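You operate a simulated robot arm through the tools that you are given. There is no shell and no other tool. Be economical: measure what you need, move in short steps, check, and stop when the job is done.

Carry out the task below with a simulated two-armed robot. There is one attempt and no reset: what you move stays moved.

JOB
Take the pot marked "25 ml" from the top of the steel table and put it on top of the yellow cartridge. Then put the wash me tag on the top of the steel table away on the top of the steel rack. Then take the cap off the bottle marked "75" on the top of the steel table and lay it down there. Do these in the order given. Set down upright: cup, wash me tag.

It is judged by the outcome, as a careful person would: the job done as asked, and still so three seconds after it is handed in. It fails if anything else is knocked over, pushed out of place, dropped, spilled or broken. Lids that push on must go on centred and level and be pressed home; caps that screw on are set level and turned clockwise until they are tight.

ROBOT AND FRAMES
Two 7-joint arms with two-finger parallel grippers on one trunk, on a base that drives. Base frame: it is fixed to the floor where the robot stands at the start and does not move with it; the origin is under the middle of the robot, x ahead of it, y to its left, z up. Units: cm, degrees, N and s.
The left shoulder is at the start at [5, 18.7, 103.5], the right one opposite. With the tool pointing down near the work surface each hand reaches from about 10 to 66 cm from the robot's upright axis, wherever it stands, measured 20 degrees to its own side. Places, roughly: top of the steel rack [-120, -30, 120]. Payload 3.43 kg a hand.
The tool frame of a hand sits at the grasp point between the pads (the TCP): z along the fingers, y along the line on which they close. The tips reach 3 cm beyond it. The gripper opens to 9.4 cm. The fingers are 2.8 cm wide and 1 cm thick; the gripper's body (5 by 9.6 cm) begins 5.5 cm behind the TCP.
Orientation is that of the tool frame in the base frame, as a unit quaternion [x, y, z, w]. With the fingers straight down and closing along the base's y, the tool's x points along the base's -x, its y along +y and its z along -z.

CONTROLS
- The arms move only by the tool play_rows. It takes "left_targets", "right_targets" or both (then of equal length, played together; a hand with none holds still); each is a list of rows, each a list of 7 numbers: the shift along the tool's x, y, z in units of 30 mm (1.0 is 30 mm), then the turn, a rotation vector about the tool's x, y, z in units of 4 degrees (1.0 is 4 degrees), then the gripper command, from -1 (shut) to 1 (fully open), values between in proportion. In form: [[x, y, z, rx, ry, rz, claw], ...]. A call has 1 to 8 rows; each row shifts and turns the commanded pose from where the row before left it, along the tool's axes as they then stand. A call with a number of a shift or a turn outside -1 to 1 is refused whole. Rows are played at 5 a second. More than 5 cm and 8.6 degrees between two rows, or a gripper value outside its range, and nothing of the call is played. A pose out of reach is approached as far as the arm can. The call stops where the force on the tool passes 40 N (or 10 N more than at its start, if that is more) or the arm is blocked; 0.2 s more then pass. Each finger travels about 15.3 cm/s and halts on what it meets, pressing with about 42 N; the grip force reading is that of the motor and also rises with nothing between the fingers. The clock runs only during rows and for 0.2 s after the last one: add rows that do not move to give the fingers time. The reply holds the time, the measured pose of the TCP, the force on the tool along the base axes, the opening and the grip force, in the units named above and with some noise, with the torque about the TCP (base axes, N m) and any sound that the robot's microphone picked up, and new pictures: "show" is both (left out), scene, wrist or none (wrist: the cameras of the hands that moved).
- Cameras (640 x 400 px; columns grow to the right, rows downward): "scene" is now at [14.53, -2.99, 121.23]; the picture's right is [-0.34, -0.94, 0.00], its down [-0.40, 0.14, -0.91] and it looks along [0.85, -0.31, -0.42] (base axes); focal length 218 px, centre (320, 200). "left" rides on the left gripper at [7.6, -1.4, -10.3] in its tool frame; the picture's right is [0.18, 0.98, 0.00], its down [-0.75, 0.14, -0.64] and it looks along [-0.63, 0.12, 0.77] (tool axes); focal length 243 px, centre (320, 200). "right" rides on the right gripper at [7.6, 1.4, -10.2] in its tool frame; the picture's right is [-0.18, 0.98, 0.00], its down [-0.75, -0.14, -0.64] and it looks along [-0.63, -0.12, 0.77] (tool axes); focal length 243 px, centre (320, 200). There is no depth. A picture from a camera that has moved, and an enlarged one, comes with that camera's place and axes in the base frame and with its lens.
- lift_body(by): slides the trunk up (or, below 0, down) by that many cm; the arms and the scene camera ride with it, the base frame stays. It gives what a move gives, with no picture.
- base_move(legs): drives the robot by 1 to 6 legs, each [ahead, left, turn to the left] in cm, cm and degrees, along the robot's own axes; the way and the turn of a leg run together, so that a leg with both is an arc; at most 150 cm and 180 degrees a leg. The arms and the cameras ride along, it lands a little off, and it stops where it bumps. It gives what a move gives, and a new picture of the scene camera.
- pan_tilt(pan, tilt): turns the head with the scene camera to pan (to the left, within 80 degrees either way) and tilt (down, from -29 to 69), counted from straight ahead of the robot. It gives what a move gives, and a new picture of the scene camera.
- inspect(camera, box): a new picture of the part [left, top, right, bottom] of that camera's present view, enlarged. No time passes.
- close_job(): hands the job in; it is judged then, once.

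Work in short steps. Places have to be worked out from the pictures, the camera data and where the tool is seen: move nearer, look again, correct. Check each grasp and each placing, and mend what went wrong. You have 165 turns and 260 pictures in all, those below and enlarged ones among them. Open the grippers and draw the arms clear of the work before you hand the job in, unless the task says otherwise; then end with one line.

The tools are called after ">>>" as a command line: name --argument value ..., lists and objects as JSON in quotes. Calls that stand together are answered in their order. play_rows: Moves the arms, as the interface text tells. Its arguments: {"type":"object","properties":{"left_targets":{"type":"array"},"right_targets":{"type":"array"},"show":{"type":"string","enum":["both","scene","wrist","none"]}},"required":[]} The other tools are called the same way: lift_body (by) slides the trunk up or down; base_move (legs) drives the base; pan_tilt (pan, tilt) turns the head that bears the scene camera; inspect (camera, box) takes an enlarged picture of a part of a camera's view; close_job () hands the job in.

At the start:

```text
clock: 0.0
left_tcp_pos: [46.46, 2.97, 109.55]
left_tool_rot: [0.0, 1.0, 0.0, 0.0]
left_contact_force: [0.2, -0.4, 0.4]
left_wrist_torque: [-0.02, -0.01, -0.01]
left_finger_gap: 9.42
left_gripper_force: 0.0
right_tcp_pos: [39.06, -29.15, 110.85]
right_tool_rot: [0.001, 1.0, 0.0, 0.0]
right_contact_force: [0.8, -0.2, -0.5]
right_wrist_torque: [-0.03, 0.0, 0.01]
right_finger_gap: 9.39
right_gripper_force: 0.1
trunk travel left (down, up): [-25.0, 18.2]
robot x, y, heading: [-0.05, -0.15, 0.1]
head pan, tilt: [-19.7, 24.9]
```

scene: 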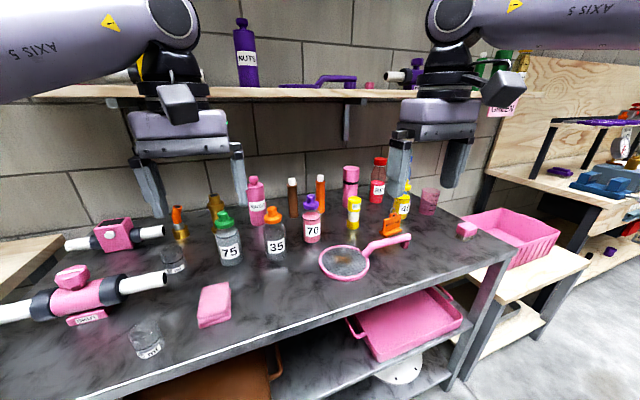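
right: 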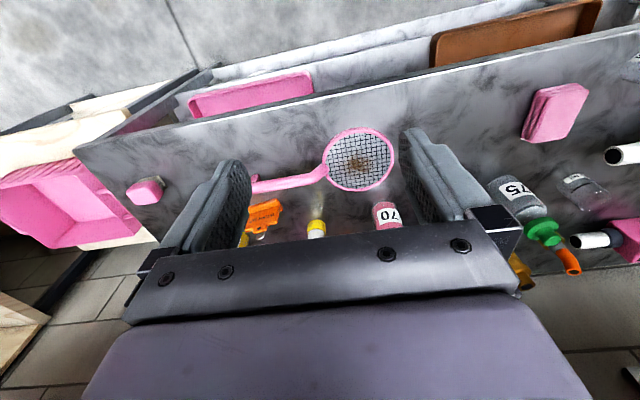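
left: 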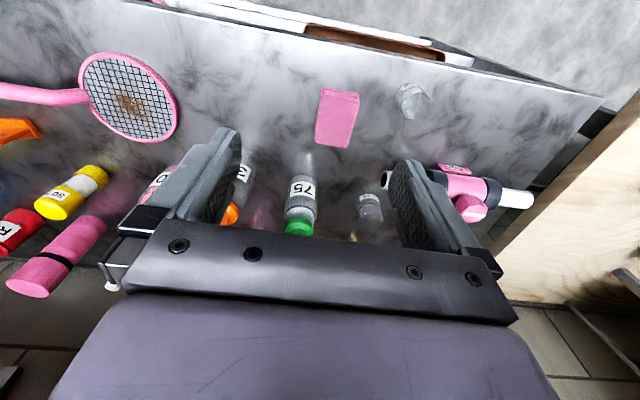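

The pictures show several small pots and bottles; I enlarge the parts of the scene to read the labels.

>>> inspect --camera "scene" --box '[40, 200, 240, 370]'

>>> inspect --camera "scene" --box '[280, 150, 480, 275]'

>>> inspect --camera "scene" --box '[150, 160, 350, 285]'

```text
2.35 times, centred on (140, 285) of scene
camera zoom: at [14.53, -2.99, 121.23], right [-0.34, -0.94, 0.0], down [-0.4, 0.14, -0.91], along [0.85, -0.31, -0.42], focal length 514 px, centre (744, 0)
```

zoom: 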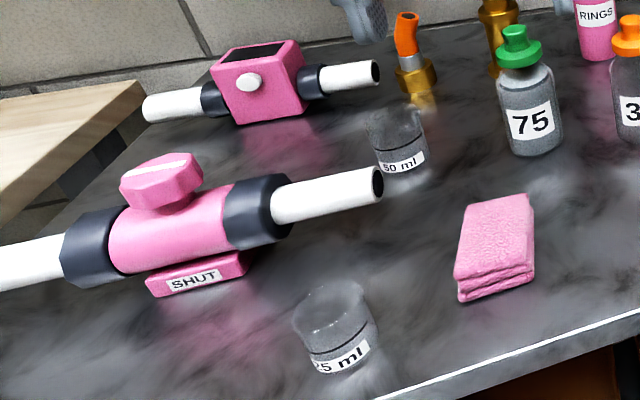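

```text
3.20 times, centred on (380, 212) of scene
camera zoom: at [14.53, -2.99, 121.23], right [-0.34, -0.94, 0.0], down [-0.4, 0.14, -0.91], along [0.85, -0.31, -0.42], focal length 699 px, centre (128, 160)
```

zoom: 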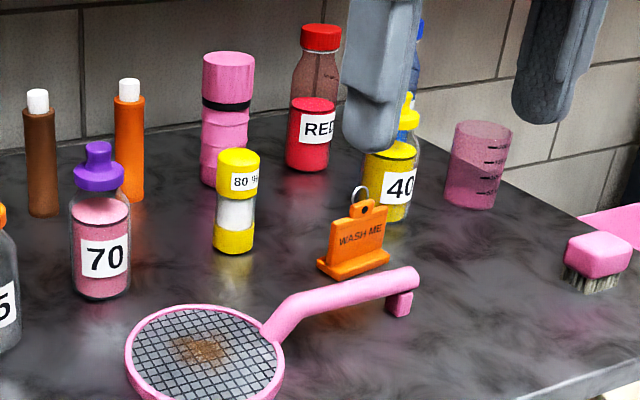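

```text
3.20 times, centred on (250, 222) of scene
camera zoom: at [14.53, -2.99, 121.23], right [-0.34, -0.94, 0.0], down [-0.4, 0.14, -0.91], along [0.85, -0.31, -0.42], focal length 699 px, centre (544, 128)
```

zoom: 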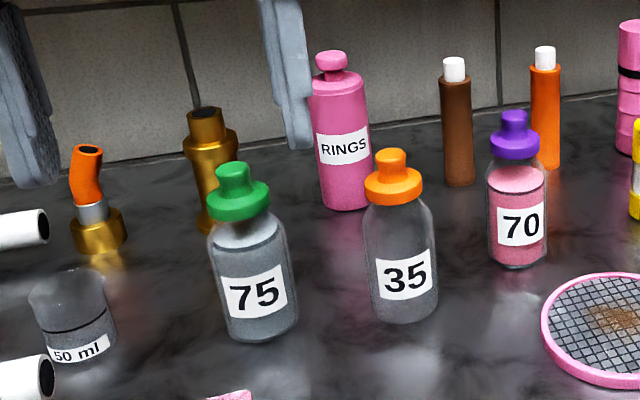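

The 25 ml pot comes out near (48, 17.6) by both cameras, and the yellow cartridge ("80 %") near (74, -37, top at about 90). I tilt the head down to see the pot and table edge better.

>>> pan_tilt --pan 15 --tilt 55

```text
clock: 1.0
left_tcp_pos: [46.45, 2.99, 109.58]
left_tool_rot: [0.0, 1.0, 0.0, 0.0]
left_contact_force: [0.0, 0.3, 0.5]
left_wrist_torque: [0.02, 0.03, 0.02]
left_finger_gap: 9.42
left_gripper_force: 0.1
right_tcp_pos: [39.24, -29.16, 110.76]
right_tool_rot: [0.001, 1.0, 0.0, 0.0]
right_contact_force: [-0.3, -0.6, -0.6]
right_wrist_torque: [-0.01, 0.02, 0.01]
right_finger_gap: 9.41
right_gripper_force: 0.0
trunk travel left (down, up): [-25.0, 18.2]
robot x, y, heading: [0.67, 0.01, -0.0]
head pan, tilt: [15.0, 55.0]
camera scene: at [12.83, 1.98, 116.82], right [0.26, -0.97, 0.0], down [-0.79, -0.21, -0.57], along [0.55, 0.15, -0.82], focal length 218 px, centre (320, 200)
```

scene: 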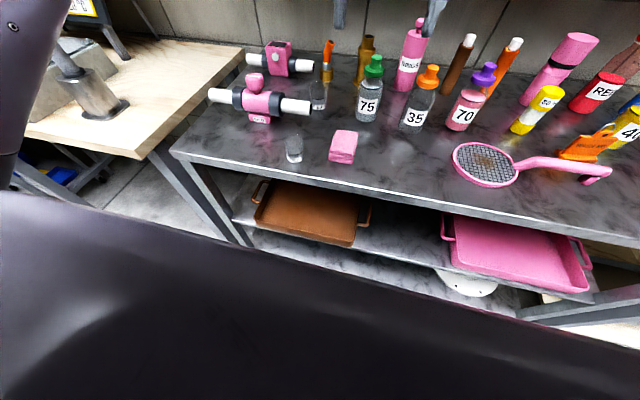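

The pot is visible near the table edge; I enlarge it for its exact shape.

>>> inspect --camera "scene" --box '[260, 110, 340, 175]'

>>> inspect --camera "left" --box '[370, 60, 470, 130]'

```text
6.15 times, centred on (300, 142) of scene
camera zoom: at [12.83, 1.98, 116.82], right [0.26, -0.97, 0.0], down [-0.79, -0.21, -0.57], along [0.55, 0.15, -0.82], focal length 1344 px, centre (443, 554)
```

zoom: 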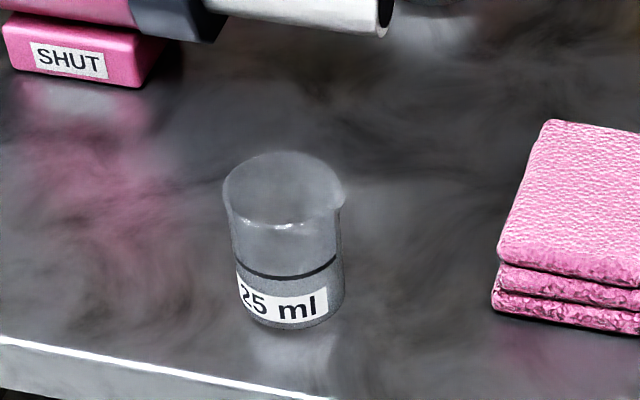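

```text
5.71 times, centred on (420, 95) of left
camera zoom: at [38.82, 1.41, 119.83], right [-0.18, 0.98, 0.0], down [0.75, 0.14, 0.64], along [0.63, 0.12, -0.77], focal length 1386 px, centre (-251, 800)
```

zoom: 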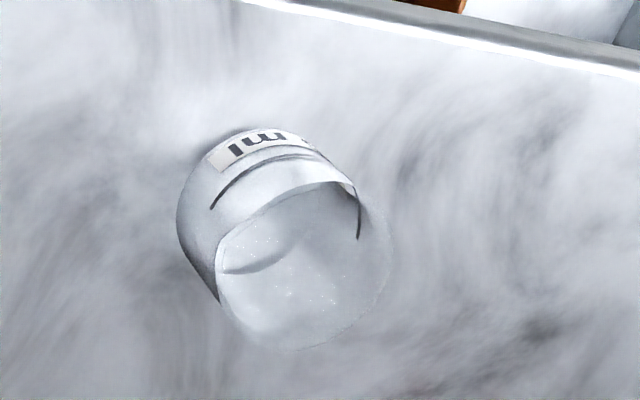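

Pot is about 4.6 cm wide, 5.5 cm tall at (47.6, 17.0), with a spout toward -y. I turn the left hand 45° so that the fingers avoid the spout, then go over it.

>>> play_rows --left_targets '[[0, 0, 0, 0, 0, 1, 1], [0, 0, 0, 0, 0, 1, 1], [0, 0, 0, 0, 0, 1, 1], [0, 0, 0, 0, 0, 1, 1], [0, 0, 0, 0, 0, 1, 1], [0, 0, 0, 0, 0, 1, 1], [0, 0, 0, 0, 0, 1, 1], [0, 0, 0, 0, 0, 1, 1]]' --show "none"

>>> play_rows --left_targets '[[0, 0, 0, 0, 0, 1, 1], [0, 0, 0, 0, 0, 1, 1], [0, 0, 0, 0, 0, 1, 1], [0, 0, 0, 0, 0, 0.25, 1], [0.76, 0.89, 0, 0, 0, 0, 1], [0.76, 0.89, 0.5, 0, 0, 0, 1], [0.76, 0.89, 1, 0, 0, 0, 1], [0.76, 0.89, 1, 0, 0, 0, 1]]' --show "both"

```text
clock: 2.8
left_tcp_pos: [46.48, 2.87, 109.35]
left_tool_rot: [0.277, 0.961, 0.001, 0.0]
left_contact_force: [0.1, -0.6, -0.2]
left_wrist_torque: [-0.02, 0.0, 0.01]
left_finger_gap: 9.4
left_gripper_force: 0.1
right_tcp_pos: [39.23, -29.13, 110.72]
right_tool_rot: [-0.001, 1.0, 0.0, 0.0]
right_contact_force: [0.5, 0.2, 0.3]
right_wrist_torque: [-0.03, 0.0, 0.01]
right_finger_gap: 9.4
right_gripper_force: 0.2
trunk travel left (down, up): [-25.0, 18.2]
robot x, y, heading: [0.12, -0.19, 0.3]
head pan, tilt: [15.0, 55.0]
```

```text
clock: 4.6
left_tcp_pos: [47.63, 17.33, 101.68]
left_tool_rot: [0.383, 0.924, 0.0, 0.0]
left_contact_force: [-0.7, -0.8, 0.2]
left_wrist_torque: [-0.01, -0.02, 0.02]
left_finger_gap: 9.41
left_gripper_force: 0.0
right_tcp_pos: [39.26, -29.03, 110.73]
right_tool_rot: [-0.001, 1.0, 0.0, -0.001]
right_contact_force: [-0.6, -0.2, 0.1]
right_wrist_torque: [-0.01, 0.0, 0.01]
right_finger_gap: 9.4
right_gripper_force: 0.1
trunk travel left (down, up): [-25.0, 18.2]
robot x, y, heading: [-0.27, -0.16, 0.2]
head pan, tilt: [15.0, 55.0]
camera scene: at [12.83, 2.03, 116.82], right [0.26, -0.97, 0.0], down [-0.79, -0.21, -0.57], along [0.55, 0.15, -0.82], focal length 218 px, centre (320, 200)
camera left: at [41.19, 21.41, 112.01], right [0.56, 0.83, 0.0], down [0.63, -0.43, 0.64], along [0.53, -0.36, -0.77], focal length 243 px, centre (320, 200)
```

scene: 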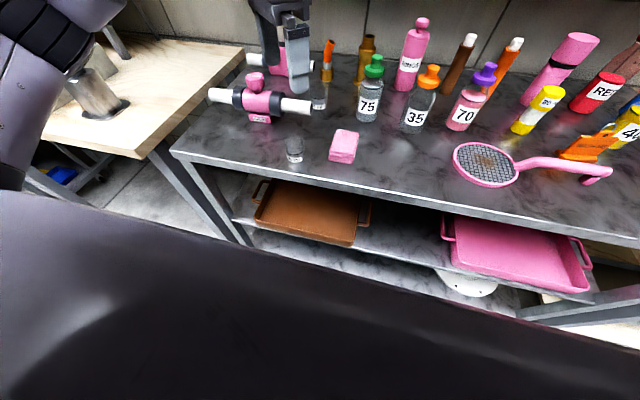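
left: 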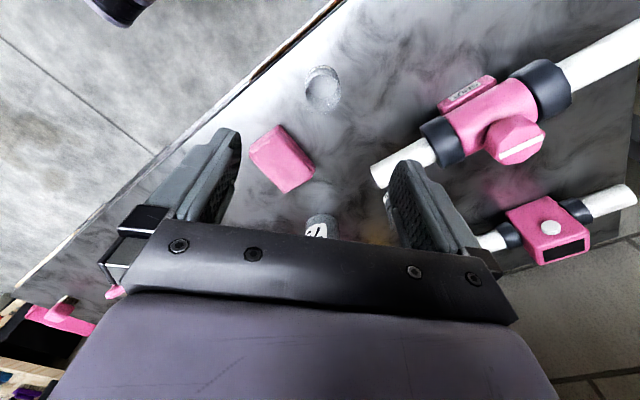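

The pot computes to (47.8, 17.2), directly under the hand at (47.6, 17.3). I descend most of the way and check.

>>> play_rows --left_targets '[[0, 0, 1, 0, 0, 0, 1], [0, 0, 1, 0, 0, 0, 1], [0, 0, 1, 0, 0, 0, 1], [0, 0, 0.8, 0, 0, 0, 1]]' --show "wrist"

```text
clock: 5.6
left_tcp_pos: [47.46, 17.01, 90.46]
left_tool_rot: [0.383, 0.924, 0.0, 0.0]
left_contact_force: [0.4, 0.5, 0.0]
left_wrist_torque: [-0.01, 0.02, 0.03]
left_finger_gap: 9.4
left_gripper_force: 0.0
right_tcp_pos: [39.22, -29.1, 110.78]
right_tool_rot: [0.0, 1.0, 0.0, 0.001]
right_contact_force: [0.1, 0.7, 0.4]
right_wrist_torque: [0.0, -0.04, 0.01]
right_finger_gap: 9.41
right_gripper_force: 0.2
trunk travel left (down, up): [-25.0, 18.2]
robot x, y, heading: [-0.07, 0.06, -0.0]
head pan, tilt: [15.0, 55.0]
camera left: at [41.09, 21.31, 100.82], right [0.56, 0.83, 0.0], down [0.63, -0.43, 0.64], along [0.53, -0.36, -0.77], focal length 243 px, centre (320, 200)
```

left: 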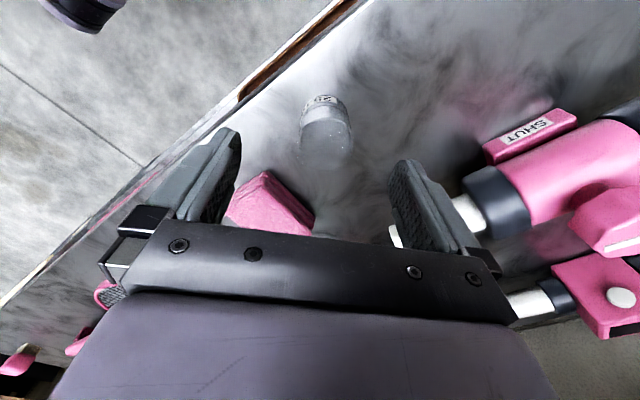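

I enlarge to check the pot is centred between the fingers.

>>> inspect --camera "left" --box '[260, 80, 390, 180]'

```text
4.00 times, centred on (325, 130) of left
camera zoom: at [41.09, 21.31, 100.82], right [0.56, 0.83, 0.0], down [0.63, -0.43, 0.64], along [0.53, -0.36, -0.77], focal length 970 px, centre (300, 480)
```

zoom: 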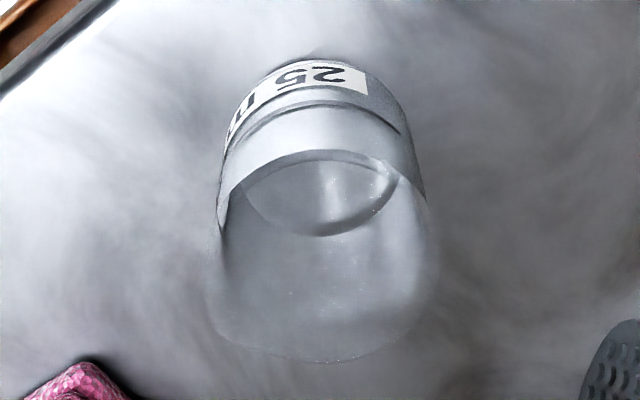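

The rim centre computes to (47.7, 17.3), so it's centred. I go down to z≈84.2 and close.

>>> play_rows --left_targets '[[0, 0, 1, 0, 0, 0, 1], [0, 0, 0.6, 0, 0, 0, 1], [0, 0, 0.5, 0, 0, 0, 1], [0, 0, 0, 0, 0, 0, 0.5], [0, 0, 0, 0, 0, 0, 0.1], [0, 0, 0, 0, 0, 0, -0.2], [0, 0, 0, 0, 0, 0, -0.2]]' --show "wrist"

```text
clock: 7.2
left_tcp_pos: [47.59, 16.91, 84.27]
left_tool_rot: [0.383, 0.924, 0.0, 0.0]
left_contact_force: [0.1, -0.3, -0.8]
left_wrist_torque: [-0.01, 0.02, 0.02]
left_finger_gap: 3.88
left_gripper_force: 11.9
right_tcp_pos: [39.28, -29.22, 110.71]
right_tool_rot: [0.0, 1.0, 0.0, 0.0]
right_contact_force: [0.3, -0.1, -0.5]
right_wrist_torque: [-0.03, 0.02, -0.01]
right_finger_gap: 9.39
right_gripper_force: 0.2
trunk travel left (down, up): [-25.0, 18.2]
robot x, y, heading: [-0.14, 0.28, -0.1]
head pan, tilt: [15.0, 55.0]
camera left: at [41.14, 21.17, 94.59], right [0.56, 0.83, 0.0], down [0.63, -0.43, 0.64], along [0.53, -0.36, -0.77], focal length 243 px, centre (320, 200)
```

left: 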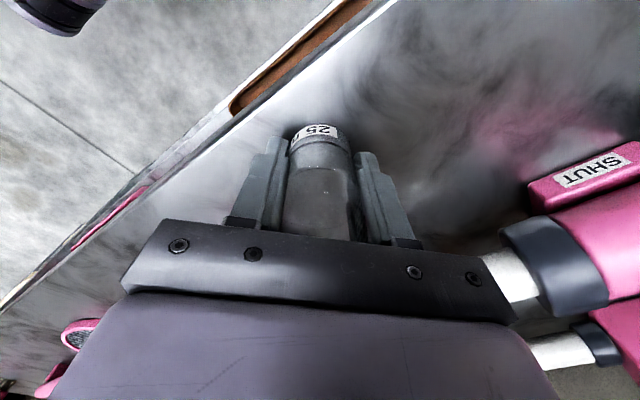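

It is held at 3.9 cm with a modest force; I squeeze a little more and lift slowly.

>>> play_rows --left_targets '[[0, 0, 0, 0, 0, 0, -0.35], [0, 0, 0, 0, 0, 0, -0.35], [0, 0, -0.2, 0, 0, 0, -0.35], [0, 0, -0.5, 0, 0, 0, -0.35], [0, 0, -0.7, 0, 0, 0, -0.35], [0, 0, -0.7, 0, 0, 0, -0.35], [0, 0, -0.7, 0, 0, 0, -0.35], [0, 0, -0.7, 0, 0, 0, -0.35]]' --show "both"

```text
clock: 9.0
left_tcp_pos: [47.53, 17.09, 94.84]
left_tool_rot: [0.383, 0.924, 0.001, 0.0]
left_contact_force: [0.2, 0.9, 0.1]
left_wrist_torque: [0.01, 0.01, -0.02]
left_finger_gap: 3.76
left_gripper_force: 42.1
right_tcp_pos: [39.15, -29.17, 110.7]
right_tool_rot: [0.0, 1.0, 0.0, 0.0]
right_contact_force: [0.4, 0.6, -0.5]
right_wrist_torque: [0.0, 0.02, 0.01]
right_finger_gap: 9.37
right_gripper_force: 0.1
trunk travel left (down, up): [-25.0, 18.2]
robot x, y, heading: [0.22, 0.24, 0.1]
head pan, tilt: [15.0, 55.0]
camera scene: at [12.82, 1.98, 116.82], right [0.26, -0.97, 0.0], down [-0.79, -0.21, -0.57], along [0.55, 0.15, -0.82], focal length 218 px, centre (320, 200)
camera left: at [41.11, 21.32, 105.14], right [0.57, 0.82, 0.0], down [0.63, -0.43, 0.64], along [0.53, -0.36, -0.77], focal length 243 px, centre (320, 200)
```

scene: 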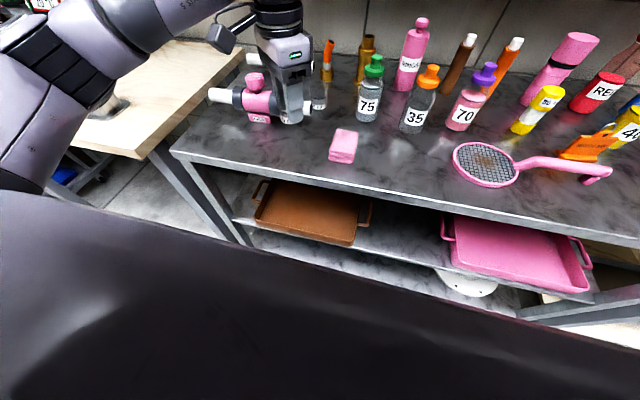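
left: 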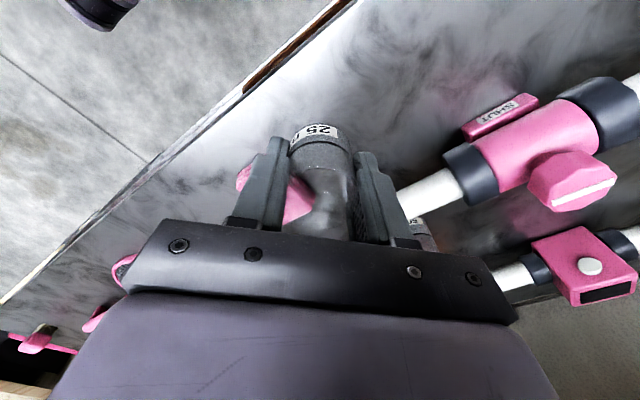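

Grip holds (42 N, gap 3.8). I raise the pot to travel height and then drive to the right toward the cartridge.

>>> play_rows --left_targets '[[0, 0, -0.7, 0, 0, 0, -0.35], [0, 0, -0.8, 0, 0, 0, -0.35], [0, 0, -0.8, 0, 0, 0, -0.35], [0, 0, -0.8, 0, 0, 0, -0.35], [0, 0, -0.8, 0, 0, 0, -0.35], [0, 0, -0.8, 0, 0, 0, -0.35], [0, 0, -0.5, 0, 0, 0, -0.35]]' --show "none"

>>> base_move --legs '[[0, -50, 0], [8, 0, 0]]'

>>> pan_tilt --pan 15 --tilt 30

```text
clock: 10.6
left_tcp_pos: [46.89, 16.72, 110.17]
left_tool_rot: [0.382, 0.924, 0.0, 0.001]
left_contact_force: [0.5, 0.8, 0.0]
left_wrist_torque: [0.0, -0.01, 0.03]
left_finger_gap: 3.74
left_gripper_force: 41.7
left hand out of reach, approached as far as the arm can: row 7
right_tcp_pos: [39.15, -29.15, 110.85]
right_tool_rot: [0.001, 1.0, 0.0, 0.0]
right_contact_force: [0.0, -0.4, -0.9]
right_wrist_torque: [-0.04, 0.01, -0.03]
right_finger_gap: 9.4
right_gripper_force: 0.1
trunk travel left (down, up): [-25.0, 18.2]
robot x, y, heading: [0.3, 0.18, 0.1]
head pan, tilt: [15.0, 55.0]
```

```text
clock: 14.2
left_tcp_pos: [54.76, -33.53, 110.1]
left_tool_rot: [0.384, 0.924, -0.001, 0.0]
left_contact_force: [-0.1, 0.5, -0.4]
left_wrist_torque: [0.01, 0.0, 0.0]
left_finger_gap: 3.74
left_gripper_force: 41.6
right_tcp_pos: [46.87, -79.32, 110.75]
right_tool_rot: [0.002, 1.0, 0.0, 0.0]
right_contact_force: [0.4, -0.1, -0.1]
right_wrist_torque: [-0.01, 0.01, 0.0]
right_finger_gap: 9.41
right_gripper_force: 0.0
trunk travel left (down, up): [-25.0, 18.2]
robot x, y, heading: [7.68, -50.22, -0.3]
head pan, tilt: [15.0, 55.0]
camera scene: at [20.64, -48.13, 116.81], right [0.26, -0.97, 0.0], down [-0.79, -0.21, -0.57], along [0.55, 0.15, -0.82], focal length 218 px, centre (320, 200)
```

scene: 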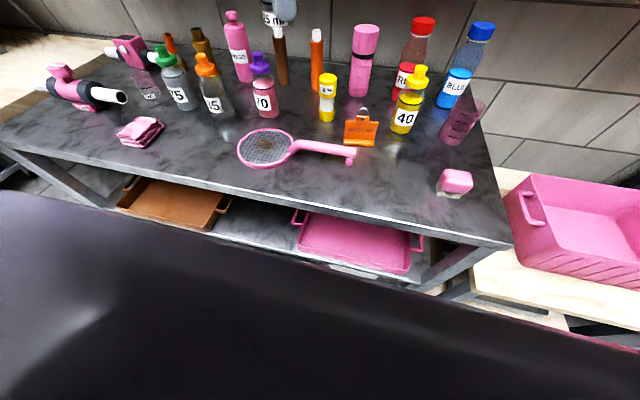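

```text
clock: 15.1
left_tcp_pos: [54.75, -33.48, 110.08]
left_tool_rot: [0.383, 0.924, 0.0, 0.001]
left_contact_force: [0.5, -0.5, 0.0]
left_wrist_torque: [0.0, 0.01, 0.01]
left_finger_gap: 3.74
left_gripper_force: 42.5
right_tcp_pos: [46.87, -79.35, 110.73]
right_tool_rot: [0.002, 1.0, 0.0, 0.0]
right_contact_force: [-0.4, -0.5, 0.5]
right_wrist_torque: [-0.02, -0.01, 0.02]
right_finger_gap: 9.38
right_gripper_force: 0.0
trunk travel left (down, up): [-25.0, 18.2]
robot x, y, heading: [7.9, -50.29, -0.3]
head pan, tilt: [15.0, 30.0]
camera scene: at [22.35, -47.66, 120.41], right [0.26, -0.97, 0.0], down [-0.48, -0.13, -0.87], along [0.84, 0.22, -0.5], focal length 218 px, centre (320, 200)
```

scene: 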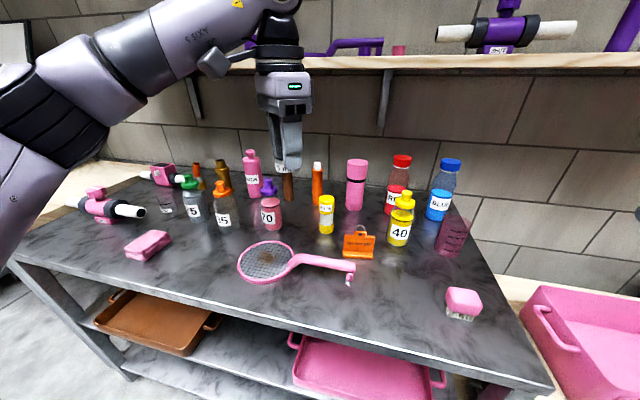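

The pot is still upright in the grip. I enlarge the cartridge to locate it from this new viewpoint.

>>> inspect --camera "scene" --box '[280, 180, 380, 245]'

>>> inspect --camera "scene" --box '[240, 120, 340, 185]'

```text
6.15 times, centred on (330, 212) of scene
camera zoom: at [22.35, -47.66, 120.41], right [0.26, -0.97, 0.0], down [-0.48, -0.13, -0.87], along [0.84, 0.22, -0.5], focal length 1344 px, centre (258, 123)
```

zoom: 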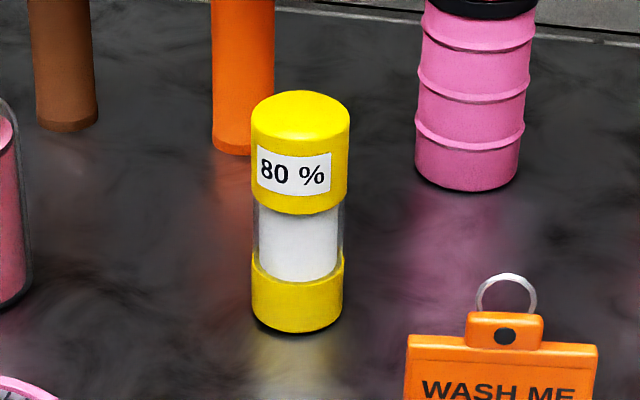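

```text
6.15 times, centred on (290, 152) of scene
camera zoom: at [22.35, -47.66, 120.41], right [0.26, -0.97, 0.0], down [-0.48, -0.13, -0.87], along [0.84, 0.22, -0.5], focal length 1344 px, centre (505, 492)
```

zoom: 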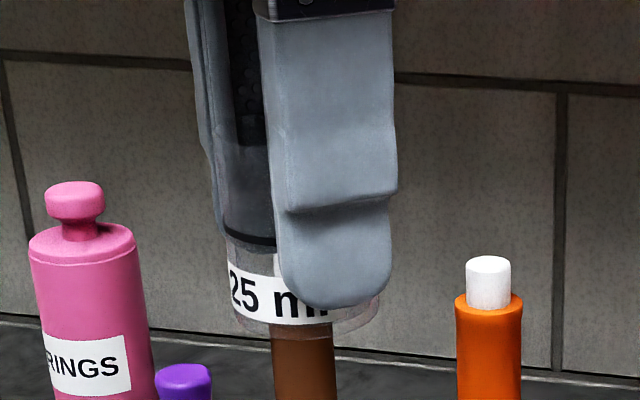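

Cartridge: about (73.5, -36.2), top z≈90.5, 4.4 cm wide; pot base is ~4.3 below the TCP. It is just past reach, so I drive 8 cm nearer.

>>> base_move --legs '[[8, 0, 0]]'

```text
clock: 16.2
left_tcp_pos: [59.93, -33.62, 109.89]
left_tool_rot: [0.383, 0.924, -0.001, -0.001]
left_contact_force: [0.1, -0.5, -0.8]
left_wrist_torque: [0.0, 0.03, 0.0]
left_finger_gap: 3.73
left_gripper_force: 42.2
right_tcp_pos: [51.88, -79.48, 110.69]
right_tool_rot: [0.002, 1.0, 0.0, -0.001]
right_contact_force: [-0.8, 0.7, -0.2]
right_wrist_torque: [0.02, 0.01, -0.01]
right_finger_gap: 9.42
right_gripper_force: 0.0
trunk travel left (down, up): [-25.0, 18.2]
robot x, y, heading: [12.65, -49.85, -0.2]
head pan, tilt: [15.0, 30.0]
stopped in leg 1: the robot was blocked; the commanded pose is now the measured one
camera scene: at [27.4, -47.71, 120.42], right [0.25, -0.97, 0.0], down [-0.48, -0.13, -0.87], along [0.84, 0.22, -0.5], focal length 218 px, centre (320, 200)
```

scene: 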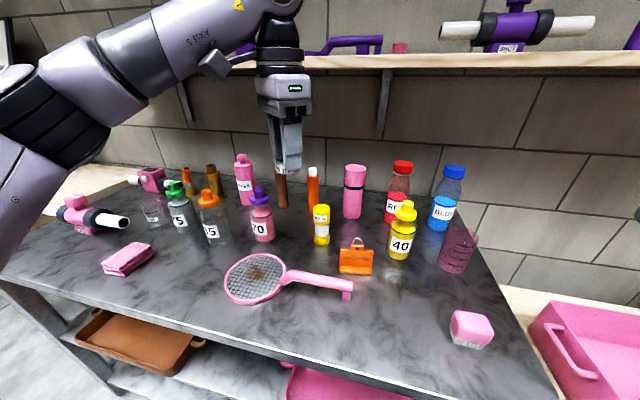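

The robot stopped against the table, with everything still standing; the cartridge is now within reach. I lower the pot to about z 99 and move halfway toward it.

>>> play_rows --left_targets '[[0, 0, 0.8, 0, 0, 0, -0.35], [0, 0, 0.9, 0, 0, 0, -0.35], [0, 0, 0.9, 0, 0, 0, -0.35], [0, 0, 0.9, 0, 0, 0, -0.35], [-0.48, 0.324, 0, 0, 0, 0, -0.35], [-0.48, 0.324, 0, 0, 0, 0, -0.35], [-0.48, 0.324, 0, 0, 0, 0, -0.35], [-0.48, 0.324, 0, 0, 0, 0, -0.35]]' --show "both"

```text
clock: 18.0
left_tcp_pos: [63.12, -34.19, 99.43]
left_tool_rot: [0.383, 0.924, 0.0, -0.002]
left_contact_force: [-0.6, -0.5, -0.8]
left_wrist_torque: [-0.01, -0.01, -0.03]
left_finger_gap: 3.68
left_gripper_force: 42.1
left hand out of reach, approached as far as the arm can: row 7, 8
right_tcp_pos: [51.9, -79.48, 110.65]
right_tool_rot: [0.004, 1.0, 0.0, -0.002]
right_contact_force: [0.0, -0.9, -0.4]
right_wrist_torque: [-0.01, -0.02, 0.0]
right_finger_gap: 9.38
right_gripper_force: 0.0
trunk travel left (down, up): [-25.0, 18.2]
robot x, y, heading: [12.88, -49.88, -0.6]
head pan, tilt: [15.0, 30.0]
camera scene: at [27.38, -47.71, 120.42], right [0.25, -0.97, 0.0], down [-0.48, -0.13, -0.87], along [0.84, 0.22, -0.5], focal length 218 px, centre (320, 200)
camera left: at [56.79, -29.94, 109.72], right [0.56, 0.83, 0.0], down [0.63, -0.43, 0.64], along [0.53, -0.36, -0.77], focal length 243 px, centre (320, 200)
```

scene: 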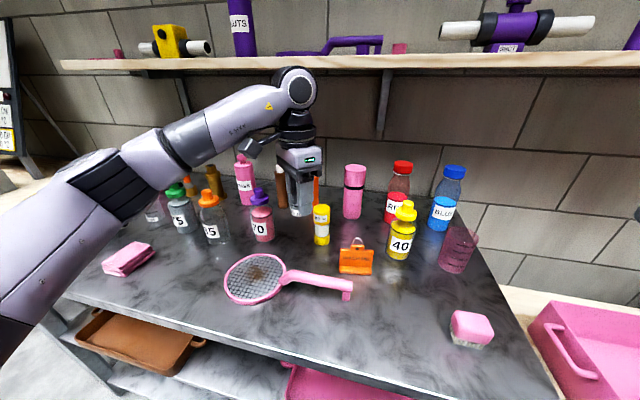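
left: 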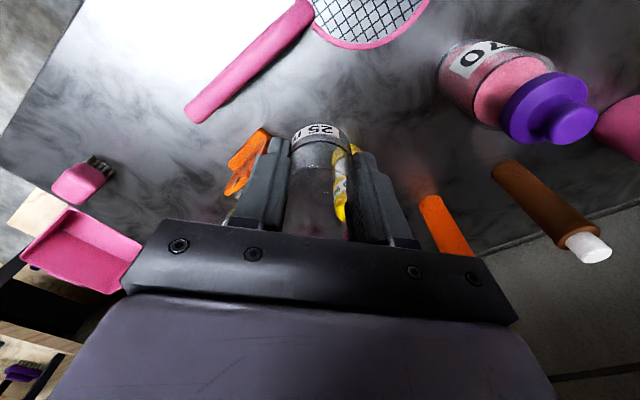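

The arm is stretched because the shoulder is too low. I draw the hand back 10 cm and down a little, then raise the trunk 14 cm.

>>> play_rows --left_targets '[[0.6, -0.6, 0.4, 0, 0, 0, -0.35], [0.6, -0.6, 0.4, 0, 0, 0, -0.35], [0.6, -0.6, 0.4, 0, 0, 0, -0.35], [0.6, -0.6, 0.4, 0, 0, 0, -0.35]]' --show "none"

>>> lift_body --by 14

```text
clock: 19.0
left_tcp_pos: [52.85, -34.1, 94.56]
left_tool_rot: [0.382, 0.924, 0.0, 0.0]
left_contact_force: [0.1, -0.4, -0.9]
left_wrist_torque: [-0.03, 0.03, 0.01]
left_finger_gap: 3.69
left_gripper_force: 42.2
right_tcp_pos: [51.9, -79.53, 110.68]
right_tool_rot: [0.002, 1.0, -0.001, -0.001]
right_contact_force: [-0.6, 0.2, 0.4]
right_wrist_torque: [0.03, 0.02, -0.02]
right_finger_gap: 9.38
right_gripper_force: 0.0
trunk travel left (down, up): [-25.0, 18.2]
robot x, y, heading: [13.0, -50.12, -0.5]
head pan, tilt: [15.0, 30.0]
```

```text
clock: 20.7
left_tcp_pos: [52.92, -34.23, 108.57]
left_tool_rot: [0.383, 0.924, 0.0, -0.001]
left_contact_force: [0.2, -0.8, 0.1]
left_wrist_torque: [0.02, 0.02, 0.01]
left_finger_gap: 3.69
left_gripper_force: 42.4
right_tcp_pos: [51.83, -79.43, 124.62]
right_tool_rot: [0.002, 1.0, 0.0, -0.002]
right_contact_force: [0.0, -0.5, -0.2]
right_wrist_torque: [-0.01, -0.01, 0.02]
right_finger_gap: 9.42
right_gripper_force: 0.0
trunk travel left (down, up): [-39.0, 4.2]
robot x, y, heading: [12.86, -49.81, -0.3]
head pan, tilt: [15.0, 30.0]
```

Now I lower to about z 99.5 and advance three quarters of the way to the cartridge, then look.

>>> play_rows --left_targets '[[0, 0, 1, 0, 0, 0, -0.35], [0, 0, 1, 0, 0, 0, -0.35], [0, 0, 1, 0, 0, 0, -0.35], [-0.8, 0.657, 0, 0, 0, 0, -0.35], [-0.8, 0.657, 0, 0, 0, 0, -0.35], [-0.8, 0.657, 0, 0, 0, 0, -0.35], [-0.8, 0.657, 0, 0, 0, 0, -0.35]]' --show "both"

```text
clock: 22.3
left_tcp_pos: [64.29, -35.26, 99.44]
left_tool_rot: [0.383, 0.924, 0.0, -0.001]
left_contact_force: [-0.4, 0.5, 1.4]
left_wrist_torque: [0.01, -0.01, -0.01]
left_finger_gap: 3.69
left_gripper_force: 42.2
left hand out of reach, approached as far as the arm can: row 7
right_tcp_pos: [51.85, -79.41, 124.6]
right_tool_rot: [0.003, 1.0, 0.001, -0.001]
right_contact_force: [-0.4, 0.8, 0.3]
right_wrist_torque: [-0.03, 0.0, -0.02]
right_finger_gap: 9.42
right_gripper_force: 0.0
trunk travel left (down, up): [-39.0, 4.2]
robot x, y, heading: [12.73, -50.34, 0.0]
head pan, tilt: [15.0, 30.0]
camera scene: at [27.37, -47.7, 134.42], right [0.25, -0.97, 0.0], down [-0.48, -0.13, -0.87], along [0.84, 0.22, -0.5], focal length 218 px, centre (320, 200)
camera left: at [57.8, -30.97, 109.78], right [0.57, 0.82, 0.0], down [0.63, -0.43, 0.64], along [0.53, -0.36, -0.77], focal length 243 px, centre (320, 200)
```

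scene: 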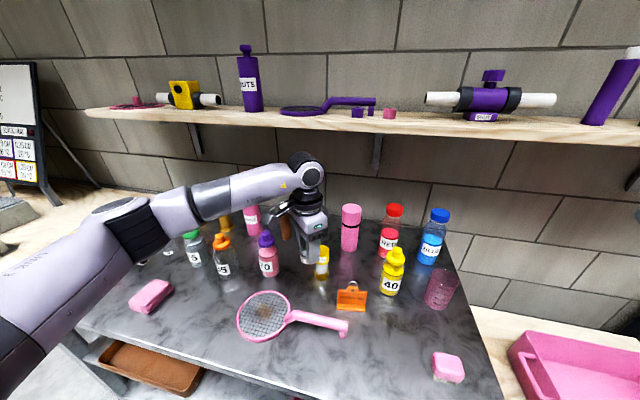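
left: 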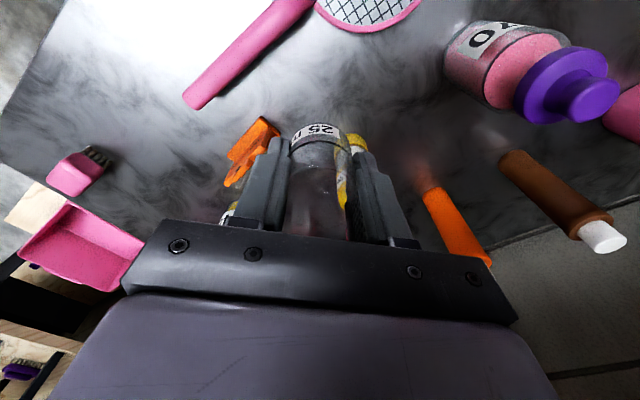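

The yaw of 45° seems to limit reach. I turn the hand back toward its neutral yaw in place.

>>> play_rows --left_targets '[[0.3, -0.3, 0, 0, 0, -1, -0.35], [0, 0, 0, 0, 0, -1, -0.35], [0, 0, 0, 0, 0, -1, -0.35], [0, 0, 0, 0, 0, -1, -0.35], [0, 0, 0, 0, 0, -1, -0.35], [0, 0, 0, 0, 0, -1, -0.35], [0, 0, 0, 0, 0, -1, -0.35], [0, 0, 0, 0, 0, -1, -0.35]]' --show "none"

>>> play_rows --left_targets '[[0, 0, 0, 0, 0, -1, -0.35], [0, 0, 0, 0, 0, -1, -0.35], [0, 0, 0, 0, 0, -1, -0.35], [0, 0, 0, 0, 0, -0.25, -0.35], [-0.5, 0, 0, 0, 0, 0, -0.35], [-0.5, 0, 0, 0, 0, 0, -0.35], [-0.5, 0, 0, 0, 0, 0, -0.35]]' --show "wrist"

```text
clock: 24.1
left_tcp_pos: [62.94, -35.4, 99.51]
left_tool_rot: [0.113, 0.994, 0.0, -0.001]
left_contact_force: [-0.4, -0.8, -0.1]
left_wrist_torque: [-0.01, -0.02, -0.02]
left_finger_gap: 3.69
left_gripper_force: 42.1
right_tcp_pos: [51.82, -79.47, 124.64]
right_tool_rot: [0.003, 1.0, 0.0, -0.002]
right_contact_force: [-0.1, -0.5, -0.6]
right_wrist_torque: [-0.02, 0.02, -0.01]
right_finger_gap: 9.39
right_gripper_force: 0.1
trunk travel left (down, up): [-39.0, 4.2]
robot x, y, heading: [12.62, -50.41, -0.3]
head pan, tilt: [15.0, 30.0]
```

```text
clock: 25.7
left_tcp_pos: [67.49, -35.28, 99.51]
left_tool_rot: [0.0, 1.0, 0.0, -0.001]
left_contact_force: [-0.4, -0.5, 0.3]
left_wrist_torque: [0.0, 0.01, -0.01]
left_finger_gap: 3.73
left_gripper_force: 41.6
right_tcp_pos: [51.85, -79.55, 124.64]
right_tool_rot: [0.003, 1.0, 0.0, -0.002]
right_contact_force: [0.3, 0.2, -0.4]
right_wrist_torque: [0.02, 0.02, -0.01]
right_finger_gap: 9.39
right_gripper_force: 0.1
trunk travel left (down, up): [-39.0, 4.2]
robot x, y, heading: [12.72, -50.4, -0.1]
head pan, tilt: [15.0, 30.0]
camera left: at [59.82, -36.88, 109.8], right [-0.18, 0.98, 0.0], down [0.76, 0.14, 0.64], along [0.63, 0.12, -0.77], focal length 243 px, centre (320, 200)
```

left: 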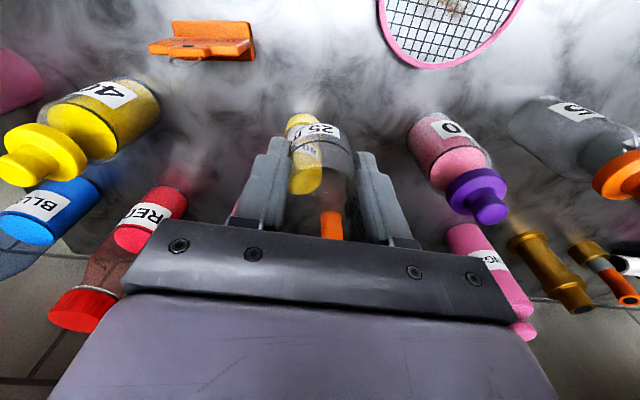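

Reach has improved. I enlarge the wrist view to refine the cartridge's place relative to the pot.

>>> inspect --camera "left" --box '[240, 90, 400, 250]'

>>> inspect --camera "scene" --box '[270, 190, 390, 300]'

```text
2.50 times, centred on (320, 170) of left
camera zoom: at [59.82, -36.88, 109.8], right [-0.18, 0.98, 0.0], down [0.76, 0.14, 0.64], along [0.63, 0.12, -0.77], focal length 606 px, centre (320, 275)
```

zoom: 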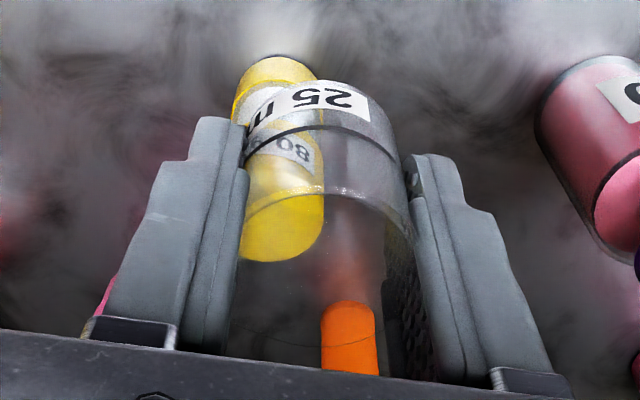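

```text
3.64 times, centred on (330, 245) of scene
camera zoom: at [27.4, -47.72, 134.42], right [0.25, -0.97, 0.0], down [-0.48, -0.13, -0.87], along [0.84, 0.22, -0.5], focal length 794 px, centre (284, 36)
```

zoom: 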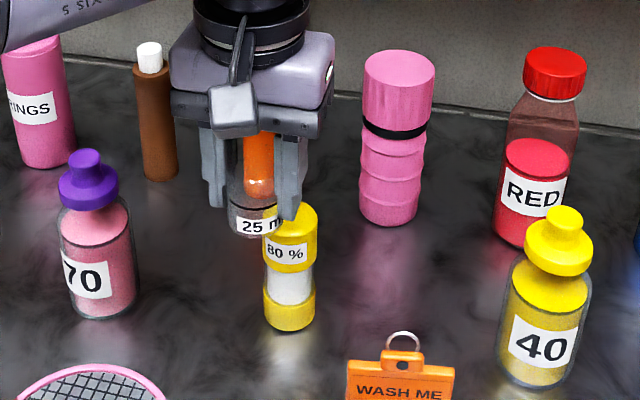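

Combined estimates put the cartridge at (73.0, -36.2). I move the pot above it at clearance height and look again.

>>> play_rows --left_targets '[[-0.6, -0.1, 0, 0, 0, 0, -0.35], [-0.6, -0.1, 0, 0, 0, 0, -0.35], [-0.63, -0.1, 0, 0, 0, 0, -0.35], [0, 0, 0.5, 0, 0, 0, -0.35]]' --show "none"

>>> inspect --camera "left" --box '[240, 90, 400, 250]'

>>> inspect --camera "scene" --box '[280, 190, 380, 290]'

```text
clock: 26.7
left_tcp_pos: [72.93, -36.23, 97.95]
left_tool_rot: [0.001, 1.0, 0.0, -0.001]
left_contact_force: [0.7, -0.2, -0.5]
left_wrist_torque: [-0.05, 0.0, -0.03]
left_finger_gap: 3.72
left_gripper_force: 41.6
right_tcp_pos: [51.73, -79.48, 124.73]
right_tool_rot: [0.002, 1.0, 0.0, -0.002]
right_contact_force: [0.2, 0.5, -0.5]
right_wrist_torque: [-0.02, 0.01, -0.02]
right_finger_gap: 9.41
right_gripper_force: 0.0
trunk travel left (down, up): [-39.0, 4.2]
robot x, y, heading: [12.9, -50.2, -0.7]
head pan, tilt: [15.0, 30.0]
```

```text
2.50 times, centred on (320, 170) of left
camera zoom: at [65.35, -37.85, 108.31], right [-0.18, 0.98, 0.0], down [0.75, 0.14, 0.64], along [0.63, 0.12, -0.77], focal length 606 px, centre (320, 275)
```

zoom: 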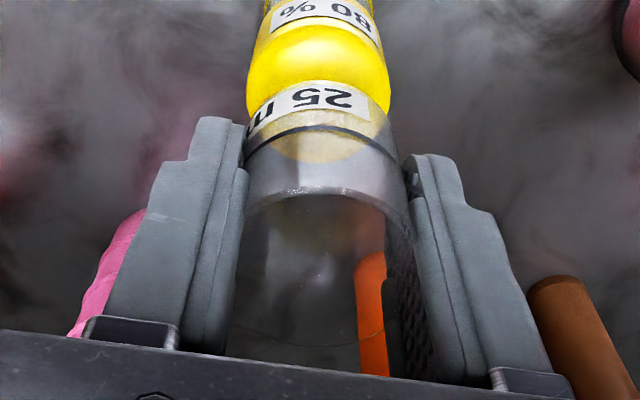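

```text
4.00 times, centred on (330, 240) of scene
camera zoom: at [27.39, -47.68, 134.42], right [0.25, -0.97, 0.0], down [-0.48, -0.13, -0.87], along [0.84, 0.22, -0.5], focal length 873 px, centre (280, 40)
```

zoom: 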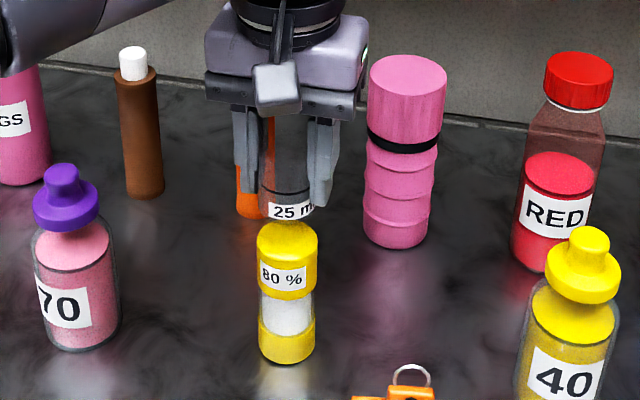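

Lateral alignment is good in both views; depth suggests another +0.25 cm. I shift and descend until about 0.7 cm above.

>>> play_rows --left_targets '[[-0.08, 0, 0, 0, 0, 0, -0.35], [0, 0, 0.4, 0, 0, 0, -0.35], [0, 0, 0.4, 0, 0, 0, -0.35]]' --show "none"

>>> inspect --camera "left" --box '[240, 90, 400, 250]'

>>> inspect --camera "scene" --box '[300, 210, 350, 260]'

```text
clock: 27.5
left_tcp_pos: [73.12, -36.24, 95.61]
left_tool_rot: [-0.001, 1.0, 0.0, -0.001]
left_contact_force: [-0.6, -0.6, -1.3]
left_wrist_torque: [-0.01, 0.02, 0.0]
left_finger_gap: 3.68
left_gripper_force: 41.7
right_tcp_pos: [51.74, -79.38, 124.65]
right_tool_rot: [0.002, 1.0, -0.001, -0.002]
right_contact_force: [-0.1, -0.2, 0.3]
right_wrist_torque: [-0.03, -0.01, 0.0]
right_finger_gap: 9.38
right_gripper_force: 0.0
trunk travel left (down, up): [-39.0, 4.2]
robot x, y, heading: [12.74, -50.46, -0.1]
head pan, tilt: [15.0, 30.0]
```

```text
2.50 times, centred on (320, 170) of left
camera zoom: at [65.44, -37.88, 106.0], right [-0.18, 0.98, 0.0], down [0.76, 0.14, 0.64], along [0.63, 0.12, -0.77], focal length 606 px, centre (320, 275)
```

zoom: 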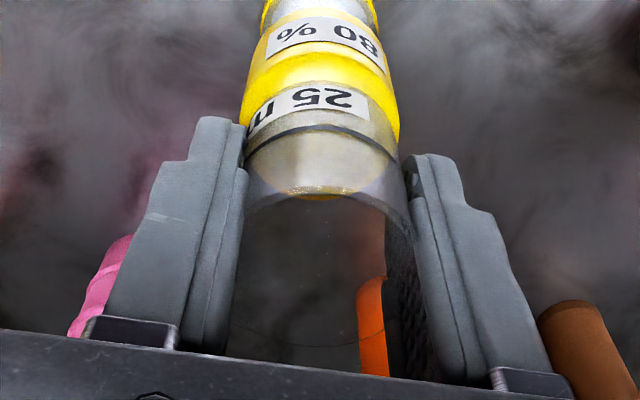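

```text
8.00 times, centred on (325, 235) of scene
camera zoom: at [27.39, -47.71, 134.42], right [0.25, -0.97, 0.0], down [-0.48, -0.13, -0.87], along [0.84, 0.22, -0.5], focal length 1747 px, centre (280, -80)
```

zoom: 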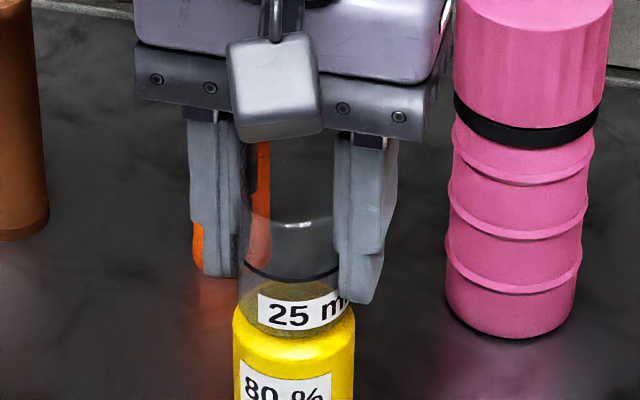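

Alignment looks right in both views. I descend in small steps to contact, watching the force.

>>> play_rows --left_targets '[[0, 0, 0.1, 0, 0, 0, -0.35], [0, 0, 0.08, 0, 0, 0, -0.35], [0, 0, 0, 0, 0, 0, -0.35]]' --show "none"

>>> inspect --camera "scene" --box '[300, 210, 350, 260]'

```text
clock: 28.3
left_tcp_pos: [73.17, -36.36, 95.27]
left_tool_rot: [0.001, 1.0, 0.0, 0.0]
left_contact_force: [0.2, 1.9, 14.9]
left_wrist_torque: [0.07, 0.05, 0.0]
left_finger_gap: 3.66
left_gripper_force: 42.1
right_tcp_pos: [51.75, -79.5, 124.77]
right_tool_rot: [0.003, 1.0, -0.001, -0.001]
right_contact_force: [0.2, -0.2, -0.5]
right_wrist_torque: [-0.01, 0.02, -0.01]
right_finger_gap: 9.39
right_gripper_force: 0.1
trunk travel left (down, up): [-39.0, 4.2]
robot x, y, heading: [12.84, -49.91, -0.5]
head pan, tilt: [15.0, 30.0]
```

```text
8.00 times, centred on (325, 235) of scene
camera zoom: at [27.23, -47.72, 134.46], right [0.25, -0.97, 0.0], down [-0.48, -0.13, -0.87], along [0.84, 0.22, -0.5], focal length 1747 px, centre (280, -80)
```

zoom: 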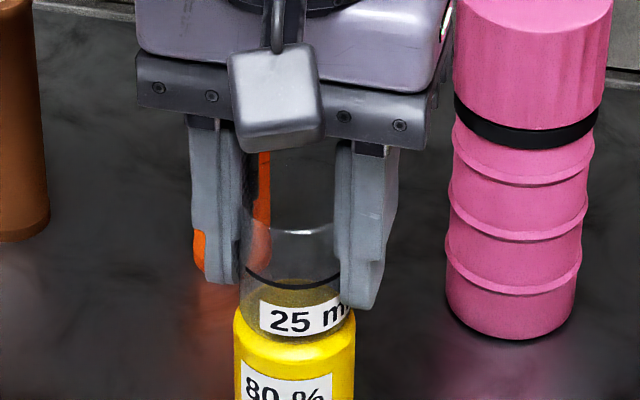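

Contact at z≈95.3 with 15 N and little torque. I relieve the push a bit, then open the fingers gradually.

>>> play_rows --left_targets '[[0, 0, -0.07, 0, 0, 0, -0.35], [0, 0, 0, 0, 0, 0, -0.25], [0, 0, 0, 0, 0, 0, -0.2], [0, 0, 0, 0, 0, 0, -0.15], [0, 0, 0, 0, 0, 0, -0.05], [0, 0, 0, 0, 0, 0, 0.15], [0, 0, 0, 0, 0, 0, 0.4], [0, 0, 0, 0, 0, 0, 0.8]]' --show "wrist"

>>> inspect --camera "scene" --box '[300, 210, 350, 260]'

```text
clock: 30.1
left_tcp_pos: [73.18, -36.24, 95.36]
left_tool_rot: [0.0, 1.0, 0.0, 0.0]
left_contact_force: [0.1, 0.3, -0.7]
left_wrist_torque: [0.02, 0.01, -0.02]
left_finger_gap: 8.44
left_gripper_force: 0.1
right_tcp_pos: [51.93, -79.52, 124.57]
right_tool_rot: [0.003, 1.0, 0.001, -0.003]
right_contact_force: [-0.6, -0.3, -0.5]
right_wrist_torque: [0.0, -0.02, 0.0]
right_finger_gap: 9.4
right_gripper_force: 0.1
trunk travel left (down, up): [-39.0, 4.2]
robot x, y, heading: [12.62, -50.25, -0.4]
head pan, tilt: [15.0, 30.0]
camera left: at [65.47, -37.85, 105.68], right [-0.18, 0.98, 0.0], down [0.76, 0.14, 0.64], along [0.63, 0.12, -0.77], focal length 243 px, centre (320, 200)
```

left: 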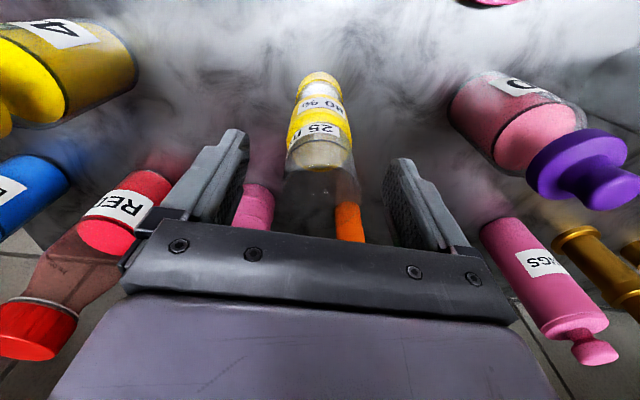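

```text
8.00 times, centred on (325, 235) of scene
camera zoom: at [27.38, -47.71, 134.42], right [0.25, -0.97, 0.0], down [-0.48, -0.13, -0.87], along [0.84, 0.22, -0.5], focal length 1747 px, centre (280, -80)
```

zoom: 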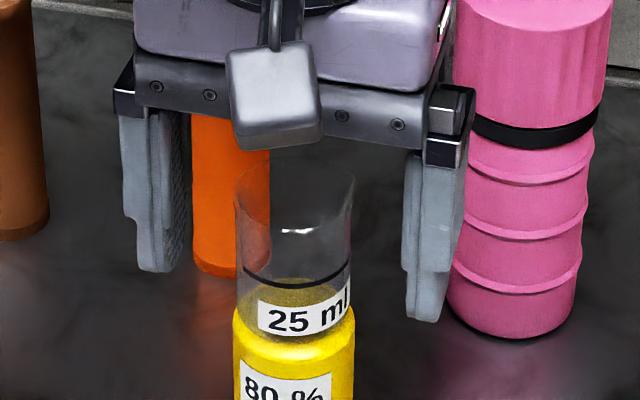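

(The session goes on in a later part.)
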